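You operate a simulated robot arm through the tools that you are given. There is no shell and no other tool. Be economical: measure what you need, move in short steps, check, and stop when the job is done.

You run a simulated robot arm. Do the job below in one go: nothing can be reset, and whatever is moved stays where it is left.

TASK
Stand the blue coupon beside the carton of corks. It goes on the side that lies toward x -0.7, y -0.7 (a direction in the base frame), with about 3 cm between them.
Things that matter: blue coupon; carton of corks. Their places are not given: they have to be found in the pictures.

The check looks at the end state, three seconds after you hand in, the way a careful person would. Anything else that was tipped, shoved, dropped, spilled or broken makes it a failure.

THE ROBOT
A 6-joint arm with a two-finger parallel gripper, fixed in place. Base frame: the origin is at the foot of the arm, x ahead of it, y to its left, z up; the work surface is at about z = 883. Lengths are in mm, angles in degrees, forces in N, time in s.
With the tool pointing down near the work surface it reaches from about 240 to 660 mm from the base axis. Its first joint turns from -66.0 to 66.0 degrees. Payload 2.9 kg.
The tool frame sits at the grasp point between the pads (the TCP): z along the fingers, y along the line on which they close. The tips reach 30 mm beyond it. Largest opening 110 mm; finger width 20, thickness 10; the body of the gripper, 48 by 112 mm, starts 55 mm behind the TCP.
Orientation is told as [roll, pitch, yaw] about the base's x, y, z axes, in that order, counted from this pose: with the fingers straight down and closing along the base's y, the tool's x points along the base's -x, its y along +y and its z along -z.

THE INTERFACE
- The arm moves only by the tool play_rows. Its argument "motion" is a list of rows, each an object (a shift or turn left out is 0, a gripper value left out holds the last) with "hand": the finger opening in mm, from 0 to 110; "slide": the shift along the tool's x, y, z in units of 50 mm (1.0 is 50 mm), a list of three; "yaw": the turn about the tool's z in units of 8 degrees (1.0 is 8 degrees). In form: [{"hand": hand, "slide": [tx, ty, tz], "yaw": yaw}, ...]. A call has 1 to 12 rows; each row shifts and turns the commanded pose from where the row before left it, along the tool's axes as they then stand. A call with a number of a shift or a turn outside -1 to 1 is refused whole. A row lasts 0.2 s, in which the tool goes at most 50 mm and 8.6 degrees; a call with a longer step from one row to the next is refused whole, and so is a gripper value outside its range. A pose out of reach is approached as far as the arm can. The call stops where the force on the tool passes 40 N (or 10 N more than at its start, if that is more) or the arm is blocked; 0.2 s more then pass. Each finger travels about 108 mm/s and halts on what it meets, pressing with about 29 N; the grip force reading is that of the motor and also rises with nothing between the fingers. The clock runs only during rows and for 0.2 s after the last one: add rows that do not move to give the fingers time. The reply holds the time, the measured pose of the TCP, the force on the tool along the base axes, the opening and the grip force, in the units named above and with some noise, and new pictures: "views" is both (left out), scene, wrist or none.
- Cameras (640 x 400 px; columns grow to the right, rows downward): "scene" is fixed at [71.3, 421.3, 1401.9]; the picture's right is [-0.83, -0.55, 0.00], its down [-0.22, 0.33, -0.92] and it looks along [0.51, -0.77, -0.39] (base axes); focal length 332 px, centre (320, 200). "wrist" rides on the gripper at [-36, 0, -57] in the tool frame; the picture's right is [0.00, -1.00, 0.00], its down [0.97, 0.00, -0.24] and it looks along [0.24, 0.00, 0.97] (tool axes); focal length 218 px, centre (320, 200).
- locate(camera, pixels): for up to 12 pixels [column, row] of the newest picture of that camera ("zoom" is the newest enlarged one), the place [x, y, z] in the base frame of the surface seen there, good to about 2 mm. It takes no simulated time.
- zoom(camera, box): a new picture of the part [left, top, right, bottom] of that camera's present view, enlarged. It takes no simulated time.
- finish_job(): hands the job in; it is judged then, once.

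Work in short steps. Measure before you move; look again where a grasp or a placing could have gone wrong, and mend it. You have 60 turns and 120 pictures in all, those below and enlarged ones among them. Open the gripper and draw the arm clear of the work before you hand the job in, unless the task says otherwise; then end with one line.

The tools are called after "Emit:" by a JSON object that holds its "method" and its "body". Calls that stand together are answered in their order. play_rows: Moves the arm, as the interface text tells. Its arguments: {"type":"object","properties":{"motion":{"type":"array"},"views":{"type":"string","enum":["both","scene","wrist","none"]}},"required":["motion"]} The other tools are called the same way: locate (camera, pixels) gives the place of the surface under pixels of a picture; zoom (camera, box) takes an enlarged picture of a part of a camera's view; finish_job () hands the job in.

At the start:

```text
t: 0.0
eef_pos: [257.3, -273.3, 1099.4]
tool_rot: [0.0, 0.0, 0.0]
ft_force: [0.6, 0.0, 0.2]
opening: 110.1
finger_force: 0.1
```

scene: 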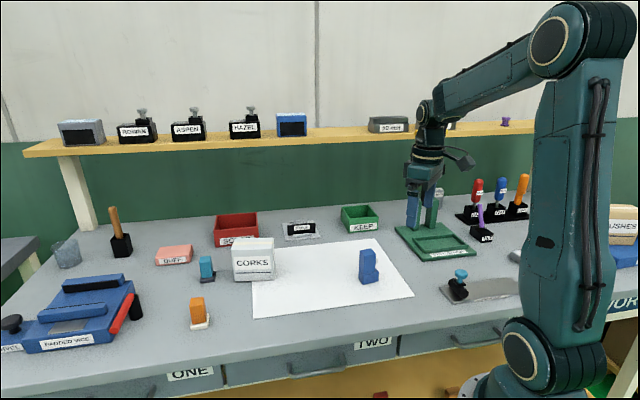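
wrist: 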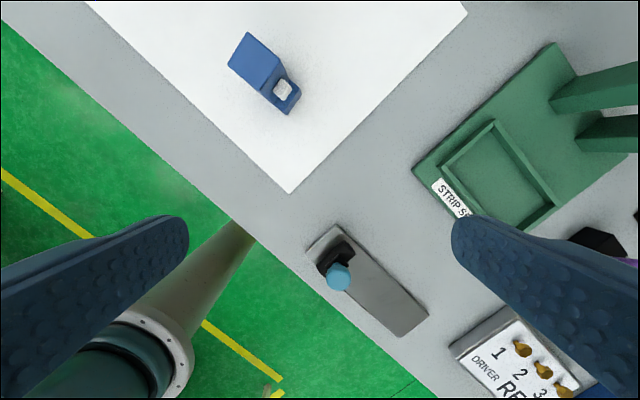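

The carton labelled CORKS is near scene (253,260), and a blue L-shaped block is on the white sheet near (369,267). I'll enlarge both areas.

Emit:
{"method": "zoom", "body": {"camera": "scene", "box": [180, 200, 420, 350]}}

Emit:
{"method": "zoom", "body": {"camera": "wrist", "box": [180, 10, 340, 130]}}

Emit:
{"method": "zoom", "body": {"camera": "scene", "box": [0, 180, 240, 360]}}

```text
2.67 times, centred on (300, 275) of scene
```

zoom: 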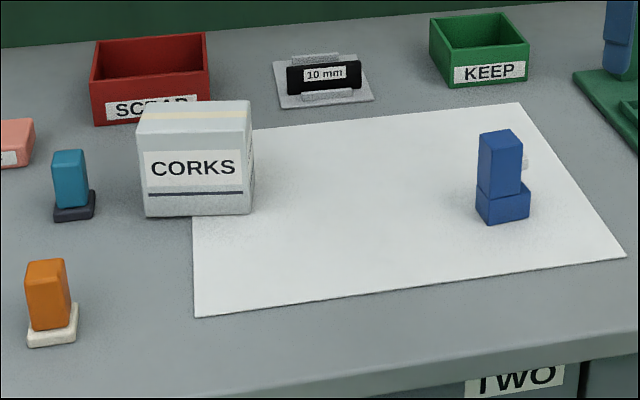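

```text
3.33 times, centred on (260, 70) of wrist
```

zoom: 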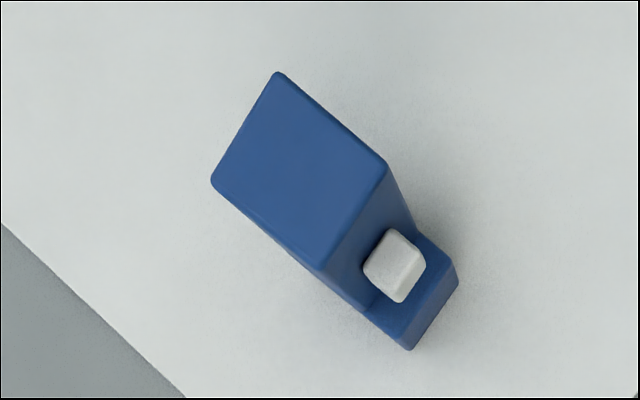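

```text
2.22 times, centred on (120, 270) of scene
```

zoom: 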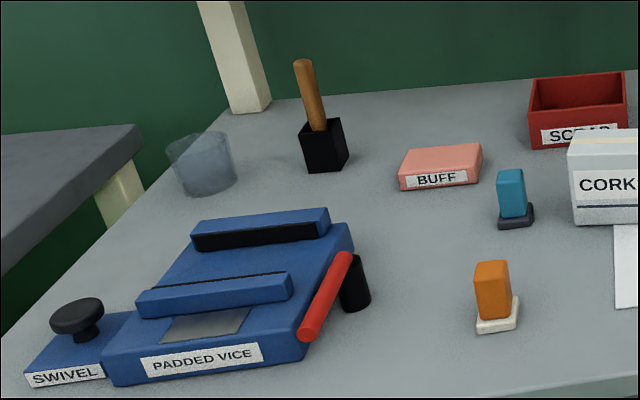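

The blue one is an upright block with a foot, carrying a white cube on its step. I'll measure it, the carton and the sheet.

Emit:
{"method": "locate", "body": {"camera": "wrist", "pixels": [[249, 33], [234, 54], [275, 53], [262, 76], [294, 82], [282, 96], [282, 88], [254, 52]]}}

Emit:
{"method": "locate", "body": {"camera": "scene", "pixels": [[234, 249], [272, 248], [236, 240], [272, 239], [235, 278], [273, 278], [252, 310], [205, 260], [197, 305], [365, 255], [199, 326], [320, 270]]}}

Emit:
{"method": "zoom", "body": {"camera": "scene", "box": [220, 220, 300, 290]}}

```text
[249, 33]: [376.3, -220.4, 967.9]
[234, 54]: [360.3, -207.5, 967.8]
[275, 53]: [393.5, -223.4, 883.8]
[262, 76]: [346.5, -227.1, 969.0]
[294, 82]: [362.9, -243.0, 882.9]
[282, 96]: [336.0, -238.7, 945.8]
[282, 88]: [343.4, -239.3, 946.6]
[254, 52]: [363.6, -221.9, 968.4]
```

```text
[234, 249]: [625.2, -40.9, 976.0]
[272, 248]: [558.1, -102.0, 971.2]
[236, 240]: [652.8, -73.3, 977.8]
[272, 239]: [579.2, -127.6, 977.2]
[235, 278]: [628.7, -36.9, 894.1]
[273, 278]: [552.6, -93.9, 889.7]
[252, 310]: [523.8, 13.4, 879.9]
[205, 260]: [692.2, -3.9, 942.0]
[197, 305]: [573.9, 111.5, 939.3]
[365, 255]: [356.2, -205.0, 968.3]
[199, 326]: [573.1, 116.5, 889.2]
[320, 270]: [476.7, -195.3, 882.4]
```

```text
5.71 times, centred on (260, 255) of scene
```

zoom: 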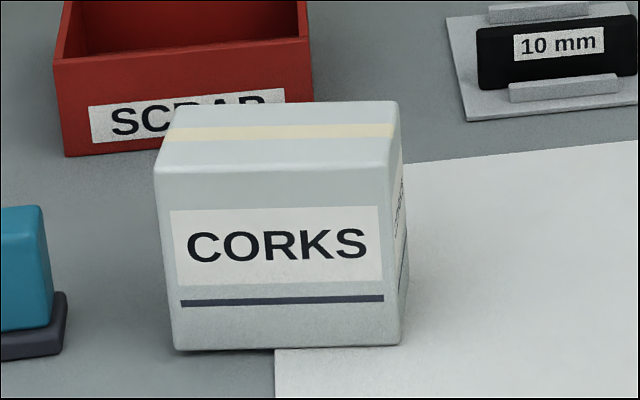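

The coupon's top is at z≈968, with corners near (376,-220), (360,-207) and (346,-227), and its foot points toward about (-0.57,-0.82). I'll go above it and turn the tool so the fingers close across the narrow width, clear of the white cube.

Emit:
{"method": "play_rows", "body": {"motion": [{"slide": [-0.67, 0.32, 0]}, {"slide": [-0.67, 0.32, 0]}, {"slide": [-0.67, 0.32, 0]}, {"yaw": -1}, {"yaw": -1}, {"yaw": -1}, {"yaw": -1}, {"yaw": -1}, {"yaw": -1}, {"yaw": -0.9}, {}]}}

```text
t: 2.4
eef_pos: [358.6, -224.9, 1100.1]
tool_rot: [0.0, -0.1, 55.3]
ft_force: [-0.4, 0.1, -0.9]
opening: 110.1
finger_force: 0.1
```

scene: 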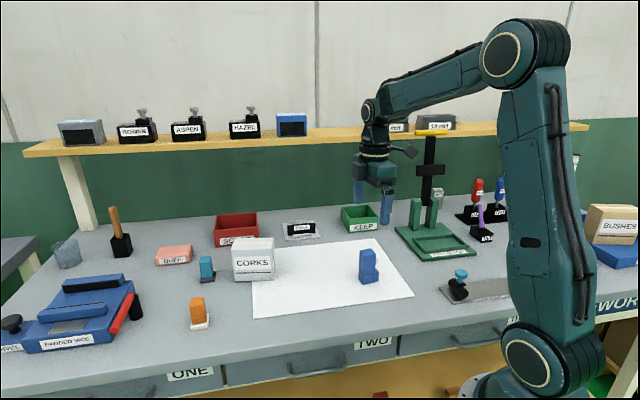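
wrist: 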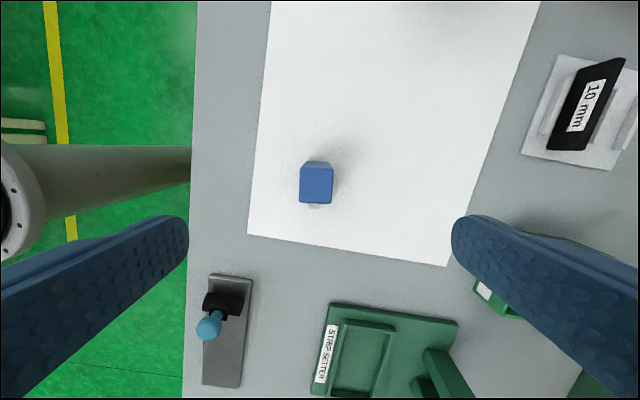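

The block now looks square to the tool at wrist (316,183). I'll enlarge it for exact corners.

Emit:
{"method": "zoom", "body": {"camera": "wrist", "box": [276, 150, 356, 220]}}

Emit:
{"method": "locate", "body": {"camera": "wrist", "pixels": [[302, 168], [331, 168], [301, 201], [331, 202], [316, 185], [316, 206], [302, 185], [331, 185]]}}

```text
5.71 times, centred on (316, 185) of wrist
```

zoom: 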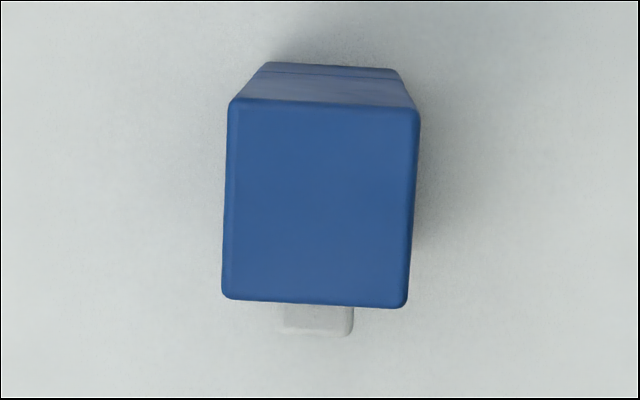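

```text
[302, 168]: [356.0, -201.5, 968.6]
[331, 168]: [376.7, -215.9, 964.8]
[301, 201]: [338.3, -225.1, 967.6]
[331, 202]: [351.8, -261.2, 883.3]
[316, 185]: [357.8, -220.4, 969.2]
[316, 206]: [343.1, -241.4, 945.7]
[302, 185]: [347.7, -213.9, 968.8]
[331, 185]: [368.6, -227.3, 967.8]
```

The top is about 29 mm square, centred at (358,-220.5), and turned about 2.5° from the tool. Before I descend I'll check the tall black post and green posts near scene (430,170).

Emit:
{"method": "locate", "body": {"camera": "scene", "pixels": [[430, 145], [432, 200], [416, 200], [437, 190], [425, 130], [234, 282], [270, 283]]}}

Emit:
{"method": "play_rows", "body": {"motion": [{"yaw": 0.3}, {"slide": [-0.06, 0.062, 0.5]}, {"slide": [0, 0, 0.7]}, {}]}}

```text
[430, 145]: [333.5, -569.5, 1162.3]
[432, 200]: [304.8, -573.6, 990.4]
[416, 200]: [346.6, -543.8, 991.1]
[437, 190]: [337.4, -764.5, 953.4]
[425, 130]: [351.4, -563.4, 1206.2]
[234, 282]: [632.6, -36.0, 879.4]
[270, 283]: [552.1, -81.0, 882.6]
```

```text
t: 3.4
eef_pos: [358.2, -220.0, 1039.8]
tool_rot: [0.0, 0.1, 52.8]
ft_force: [-0.4, -0.4, 0.0]
opening: 109.9
finger_force: 0.0
```

scene: 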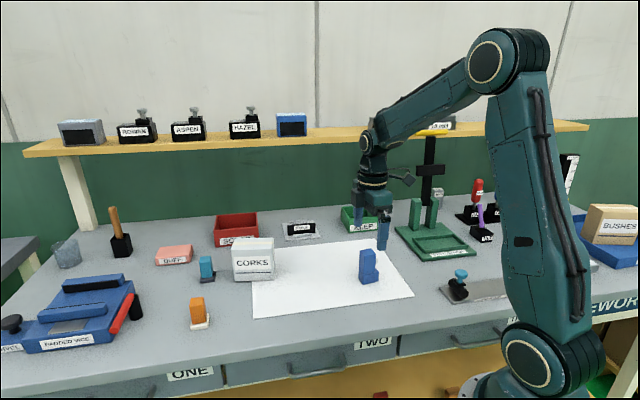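
wrist: 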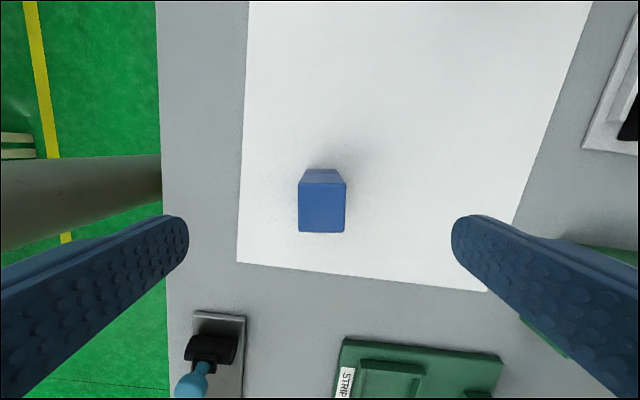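

The posts are far off (y≈-570), and the block is centred and square at wrist (322,205). I'll descend to TCP z≈952 and look before closing.

Emit:
{"method": "play_rows", "body": {"motion": [{"slide": [0, 0, 0.6]}, {"slide": [0, 0, 0.6]}, {"slide": [0, 0, 0.55]}, {"hand": 60}, {"hand": 50}, {}]}}

```text
t: 4.8
eef_pos: [358.0, -221.8, 951.8]
tool_rot: [0.0, 0.0, 52.9]
ft_force: [0.7, -0.6, 0.4]
opening: 50.4
finger_force: 0.0
```

scene: 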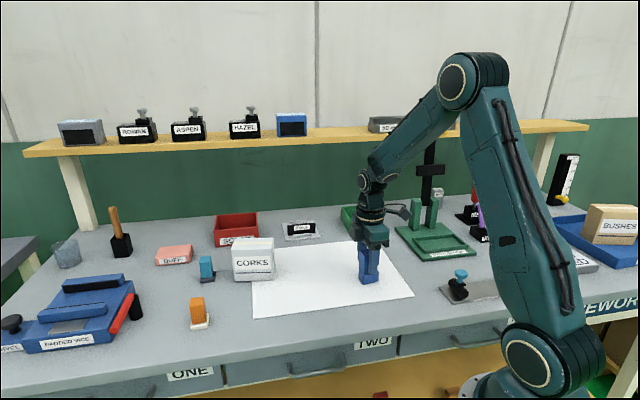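
wrist: 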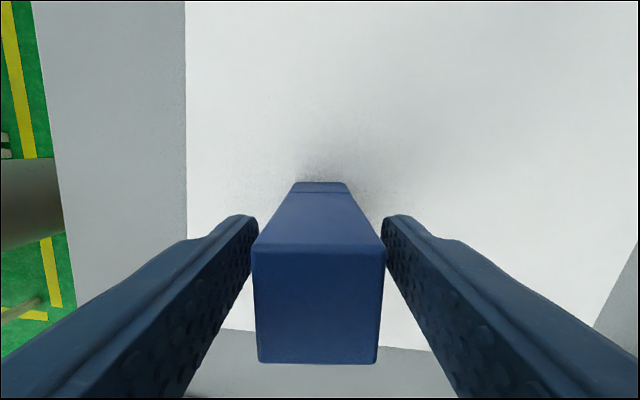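

The block stands between the fingers. Next I close and lift slightly.

Emit:
{"method": "play_rows", "body": {"motion": [{"hand": 36}, {"hand": 20}, {"hand": 20}, {"hand": 20}, {"slide": [0, 0, -0.2]}, {"slide": [0, 0, -0.4]}, {}]}}

Emit:
{"method": "zoom", "body": {"camera": "scene", "box": [320, 190, 440, 300]}}

```text
t: 6.4
eef_pos: [358.2, -220.7, 983.0]
tool_rot: [-0.1, 0.0, 52.9]
ft_force: [-0.3, 0.0, -1.2]
opening: 28.8
finger_force: 28.4
```

scene: 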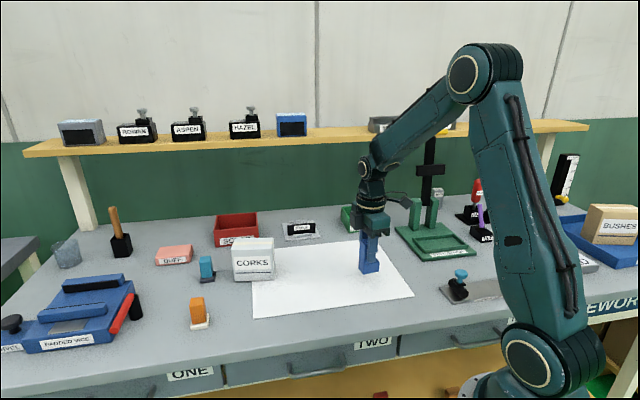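
wrist: 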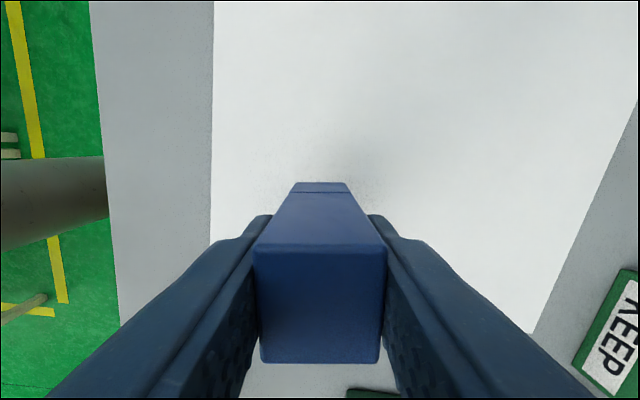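

```text
3.64 times, centred on (380, 245) of scene
```

zoom: 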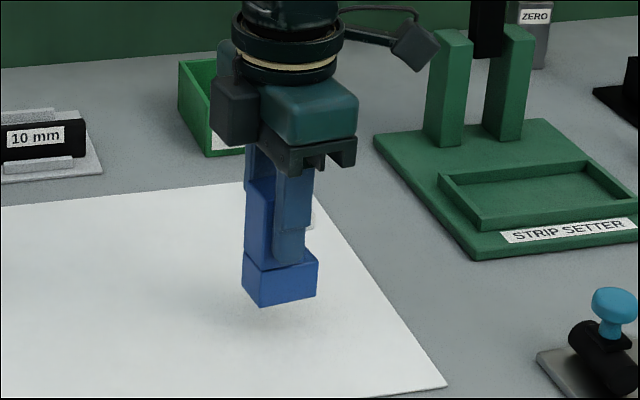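

The coupon is held (opening 28.8), level, with the white piece still on it. I'll rise 100 mm and carry it to near (510,-160) to measure the carton from above.

Emit:
{"method": "play_rows", "body": {"motion": [{"slide": [0, 0, -0.5]}, {"slide": [0, 0, -0.5]}, {"slide": [0, 0, -0.5]}, {"slide": [0, 0, -0.5]}, {"slide": [-0.47, -0.283, 0]}, {"slide": [-0.47, -0.283, 0]}, {"slide": [-0.47, -0.283, 0]}, {"slide": [-0.47, -0.283, 0]}, {"slide": [-0.47, -0.283, 0]}, {"slide": [-0.44, -0.283, 0]}, {}]}}

```text
t: 8.8
eef_pos: [511.8, -162.2, 1082.6]
tool_rot: [0.0, -0.1, 52.8]
ft_force: [-0.1, 0.3, -0.7]
opening: 29.2
finger_force: 28.9
```

scene: 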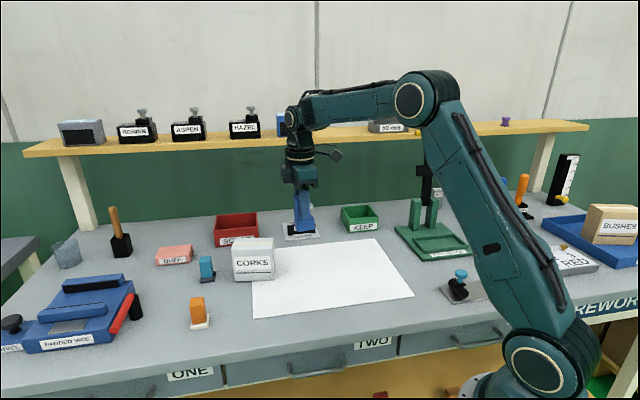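
wrist: 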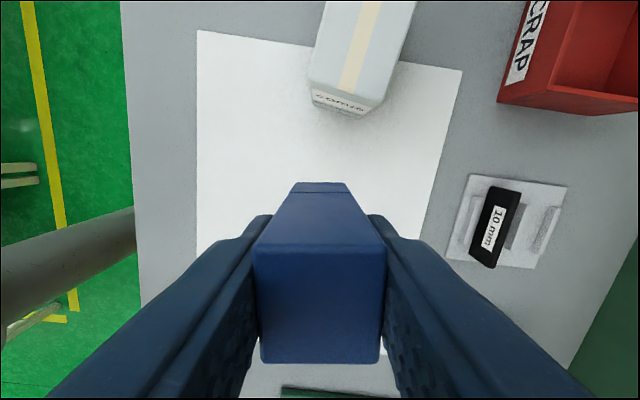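

The carton's near face shows at wrist (345,95). I'll measure its edges.

Emit:
{"method": "zoom", "body": {"camera": "wrist", "box": [290, 0, 430, 130]}}

Emit:
{"method": "locate", "body": {"camera": "wrist", "pixels": [[312, 80], [346, 92], [383, 100], [325, 10], [412, 10], [313, 100], [365, 114], [330, 97], [355, 103], [345, 150]]}}

```text
3.08 times, centred on (360, 65) of wrist
```

zoom: 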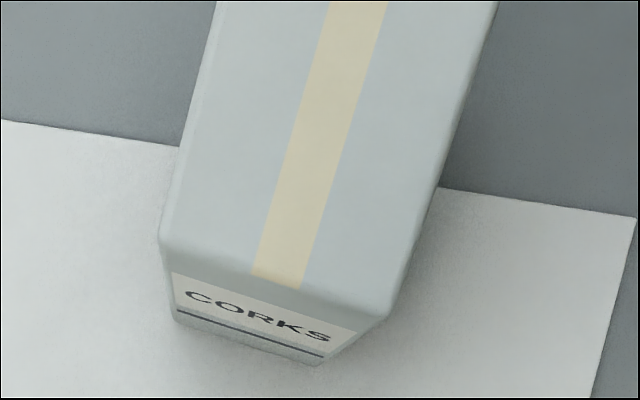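

```text
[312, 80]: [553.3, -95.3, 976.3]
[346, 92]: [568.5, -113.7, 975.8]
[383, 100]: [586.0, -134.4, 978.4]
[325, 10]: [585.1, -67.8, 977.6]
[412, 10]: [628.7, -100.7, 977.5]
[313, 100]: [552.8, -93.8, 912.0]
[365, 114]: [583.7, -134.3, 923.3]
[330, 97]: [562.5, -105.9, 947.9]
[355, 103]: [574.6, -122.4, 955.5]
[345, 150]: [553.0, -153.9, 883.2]
```

Near face runs (553,-94.5)–(585,-134.5), so its outward normal is about (-0.80,-0.60) and its middle about (569.5,-114.5). I'll turn the coupon square to it (tool yaw +16°) and shift over the target (536.5,-145.5), then come partly down and check.

Emit:
{"method": "locate", "body": {"camera": "wrist", "pixels": [[320, 250], [320, 184], [320, 190], [320, 194], [320, 362], [495, 230]]}}

Emit:
{"method": "play_rows", "body": {"motion": [{"yaw": 1}, {"yaw": 1}, {"slide": [-0.3, -0.015, 0]}, {"slide": [-0.296, -0.015, 0]}, {"slide": [0, 0, 0.5]}, {"slide": [0, 0, 0.5]}, {"slide": [0, 0, 0.5]}, {}, {}]}}

Emit:
{"method": "zoom", "body": {"camera": "scene", "box": [200, 160, 360, 310]}}

```text
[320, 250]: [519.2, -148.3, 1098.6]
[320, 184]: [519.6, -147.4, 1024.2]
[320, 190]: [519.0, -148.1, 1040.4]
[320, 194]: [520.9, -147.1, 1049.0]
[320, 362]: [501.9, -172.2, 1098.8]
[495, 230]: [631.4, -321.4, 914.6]
```

```text
t: 10.8
eef_pos: [534.6, -144.3, 1006.3]
tool_rot: [0.0, 0.1, 36.8]
ft_force: [-0.1, -0.3, -0.3]
opening: 29.0
finger_force: 28.9
```

scene: 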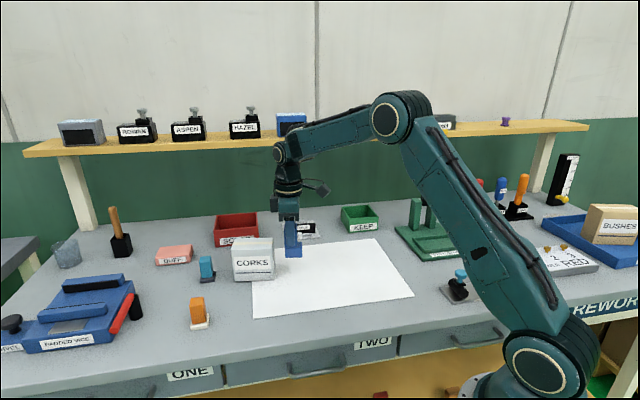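
wrist: 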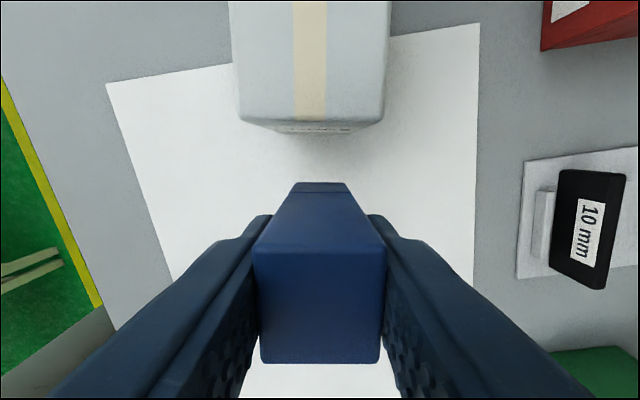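

```text
2.67 times, centred on (280, 235) of scene
```

zoom: 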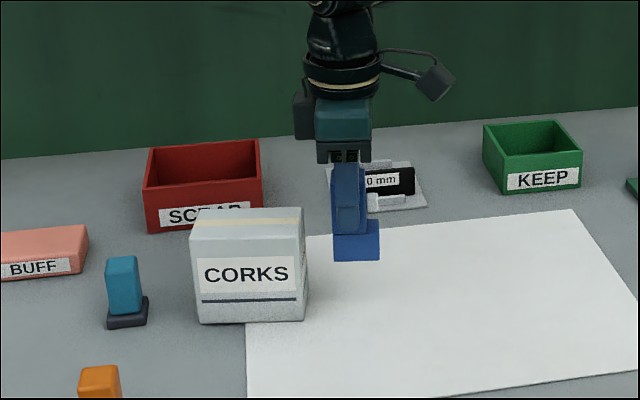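

The coupon is aligned with the carton. I'll check the gap by measuring the carton's near edge against the coupon's back face.

Emit:
{"method": "locate", "body": {"camera": "wrist", "pixels": [[245, 118], [310, 122], [378, 122], [290, 131], [335, 133], [320, 250], [320, 192], [275, 250], [365, 250]]}}

```text
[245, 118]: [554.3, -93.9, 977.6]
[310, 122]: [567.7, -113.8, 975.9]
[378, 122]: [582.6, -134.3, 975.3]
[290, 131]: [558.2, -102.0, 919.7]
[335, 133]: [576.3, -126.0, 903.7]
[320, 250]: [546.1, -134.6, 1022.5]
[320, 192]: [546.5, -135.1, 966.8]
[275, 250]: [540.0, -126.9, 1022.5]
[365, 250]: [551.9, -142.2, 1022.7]
```

The gap along the face normal is ≈29.5 mm and the coupon is centred on the face. I'll lower it 53.5 mm, slowly at the end.

Emit:
{"method": "play_rows", "body": {"motion": [{"slide": [0, 0, 0.4]}, {"slide": [0, 0, 0.35]}, {"slide": [0, 0, 0.2]}, {"slide": [0, 0, 0.08]}, {"slide": [0, 0, 0.04]}, {}, {}]}}

Emit:
{"method": "zoom", "body": {"camera": "scene", "box": [200, 180, 340, 310]}}

```text
t: 12.4
eef_pos: [534.1, -143.3, 952.8]
tool_rot: [0.0, 0.0, 36.8]
ft_force: [0.5, 0.1, 0.0]
opening: 29.0
finger_force: 29.0
```

scene: 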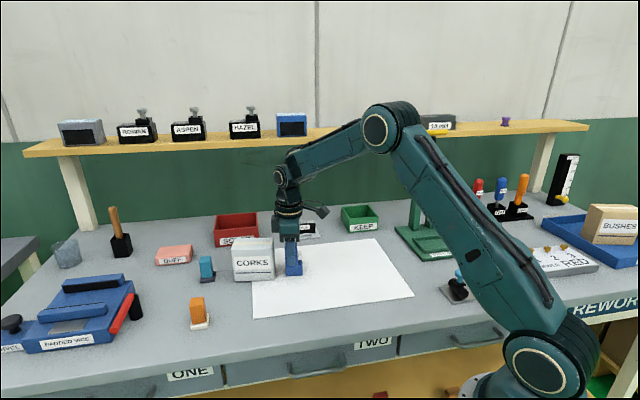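
wrist: 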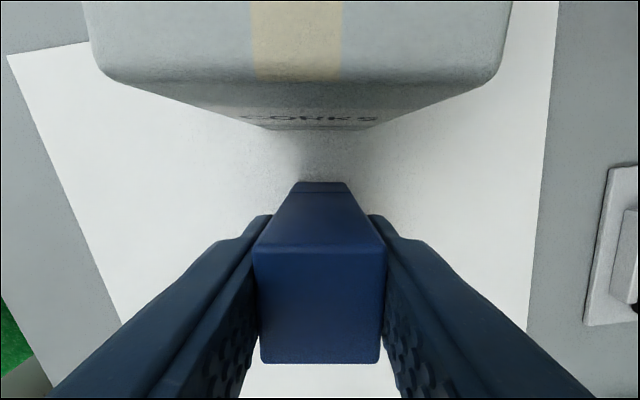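

```text
3.08 times, centred on (270, 245) of scene
```

zoom: 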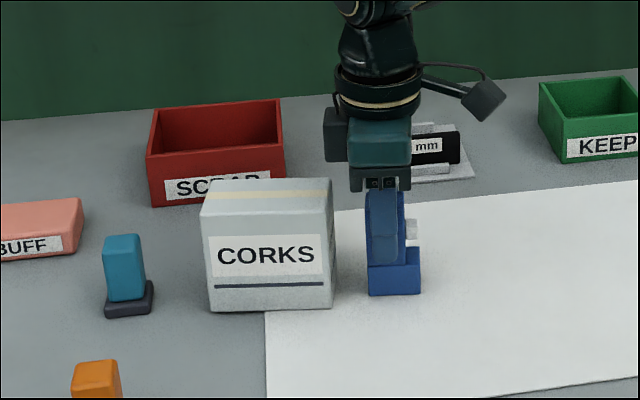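

It reads ~1 mm or less above the sheet with no contact force. I'll ease down a touch more, in small steps, until contact shows.

Emit:
{"method": "play_rows", "body": {"motion": [{"slide": [0, 0, 0.015]}, {"slide": [0, 0, 0.01]}, {}], "views": "none"}}

```text
t: 13.2
eef_pos: [534.1, -145.2, 951.9]
tool_rot: [0.1, 0.0, 36.9]
ft_force: [-1.2, 1.2, 3.8]
opening: 28.9
finger_force: 29.0
```

Contact shows (Fz 3.8 N). I'll open the fingers gradually to 60 mm, then check.

Emit:
{"method": "play_rows", "body": {"motion": [{"hand": 33}, {"hand": 42}, {"hand": 60}, {}, {}]}}

```text
t: 14.4
eef_pos: [534.2, -143.8, 952.0]
tool_rot: [0.0, 0.1, 36.8]
ft_force: [-0.1, 0.2, -0.8]
opening: 60.3
finger_force: 0.1
```

scene: 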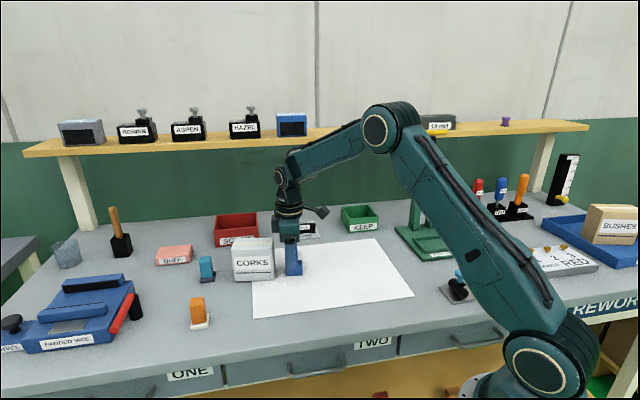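
wrist: 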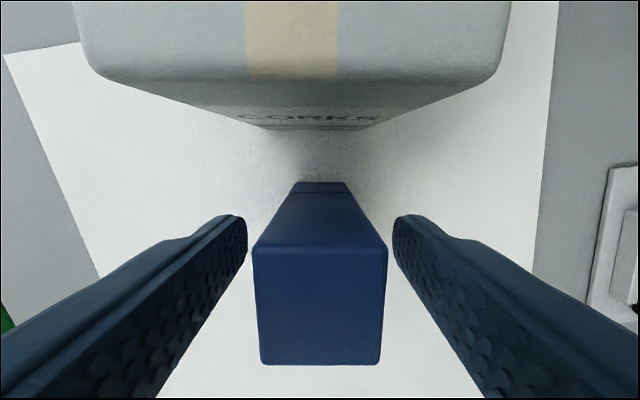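

The coupon stands free between the fingers. I'll raise the arm straight up and then draw back toward the base.

Emit:
{"method": "play_rows", "body": {"motion": [{"slide": [0, 0, -0.5]}, {"slide": [0, 0, -0.8]}, {"slide": [0, 0, -0.8]}, {"slide": [0, 0, -0.8]}, {"slide": [0.6, 0, 0]}, {"slide": [0.8, 0, 0]}, {"slide": [0.8, 0, 0]}, {}, {}]}}

Emit:
{"method": "zoom", "body": {"camera": "scene", "box": [200, 200, 340, 310]}}

Emit:
{"method": "locate", "body": {"camera": "scene", "pixels": [[287, 262], [270, 262], [290, 250]]}}

```text
t: 16.4
eef_pos: [445.7, -209.4, 1095.4]
tool_rot: [-0.1, 0.0, 36.9]
ft_force: [0.0, 0.5, 0.6]
opening: 60.0
finger_force: 0.0
```

scene: 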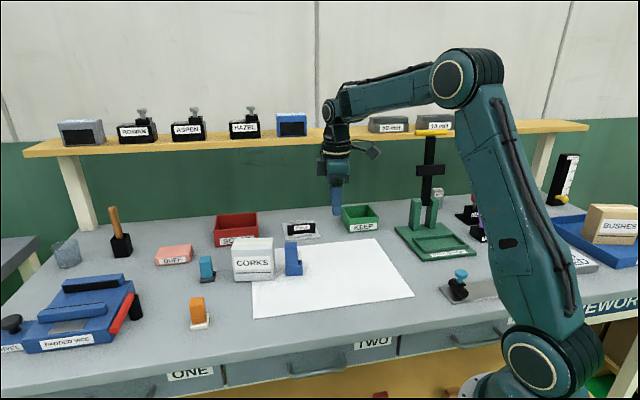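
wrist: 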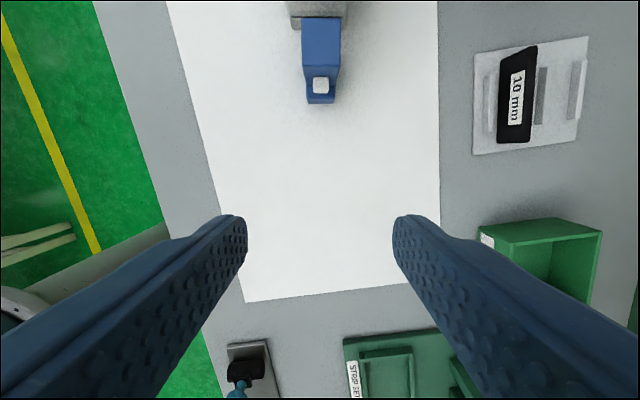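

```text
3.64 times, centred on (270, 255) of scene
```

zoom: 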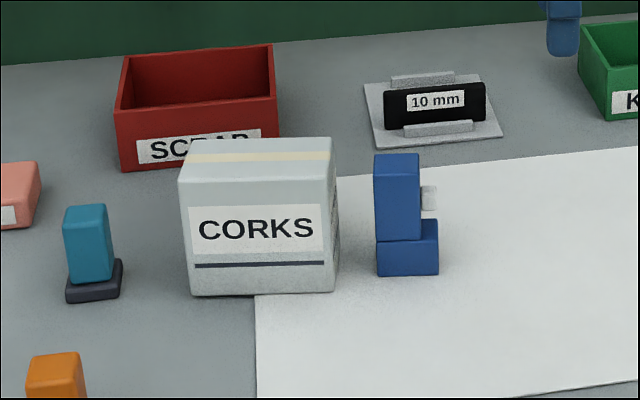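

```text
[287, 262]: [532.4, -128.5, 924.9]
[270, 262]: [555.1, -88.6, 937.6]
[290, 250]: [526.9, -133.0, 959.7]
```

The coupon stands upright beside the carton with its white piece in place and nothing else disturbed. The gripper is open and clear, so I'm handing in.

Emit:
{"method": "finish_job", "body": {}}

```text
The job is handed in.
```

The blue coupon stands upright about 3 cm from the carton of corks, on its (-0.7, -0.7) side, and the arm is drawn clear with the gripper open.
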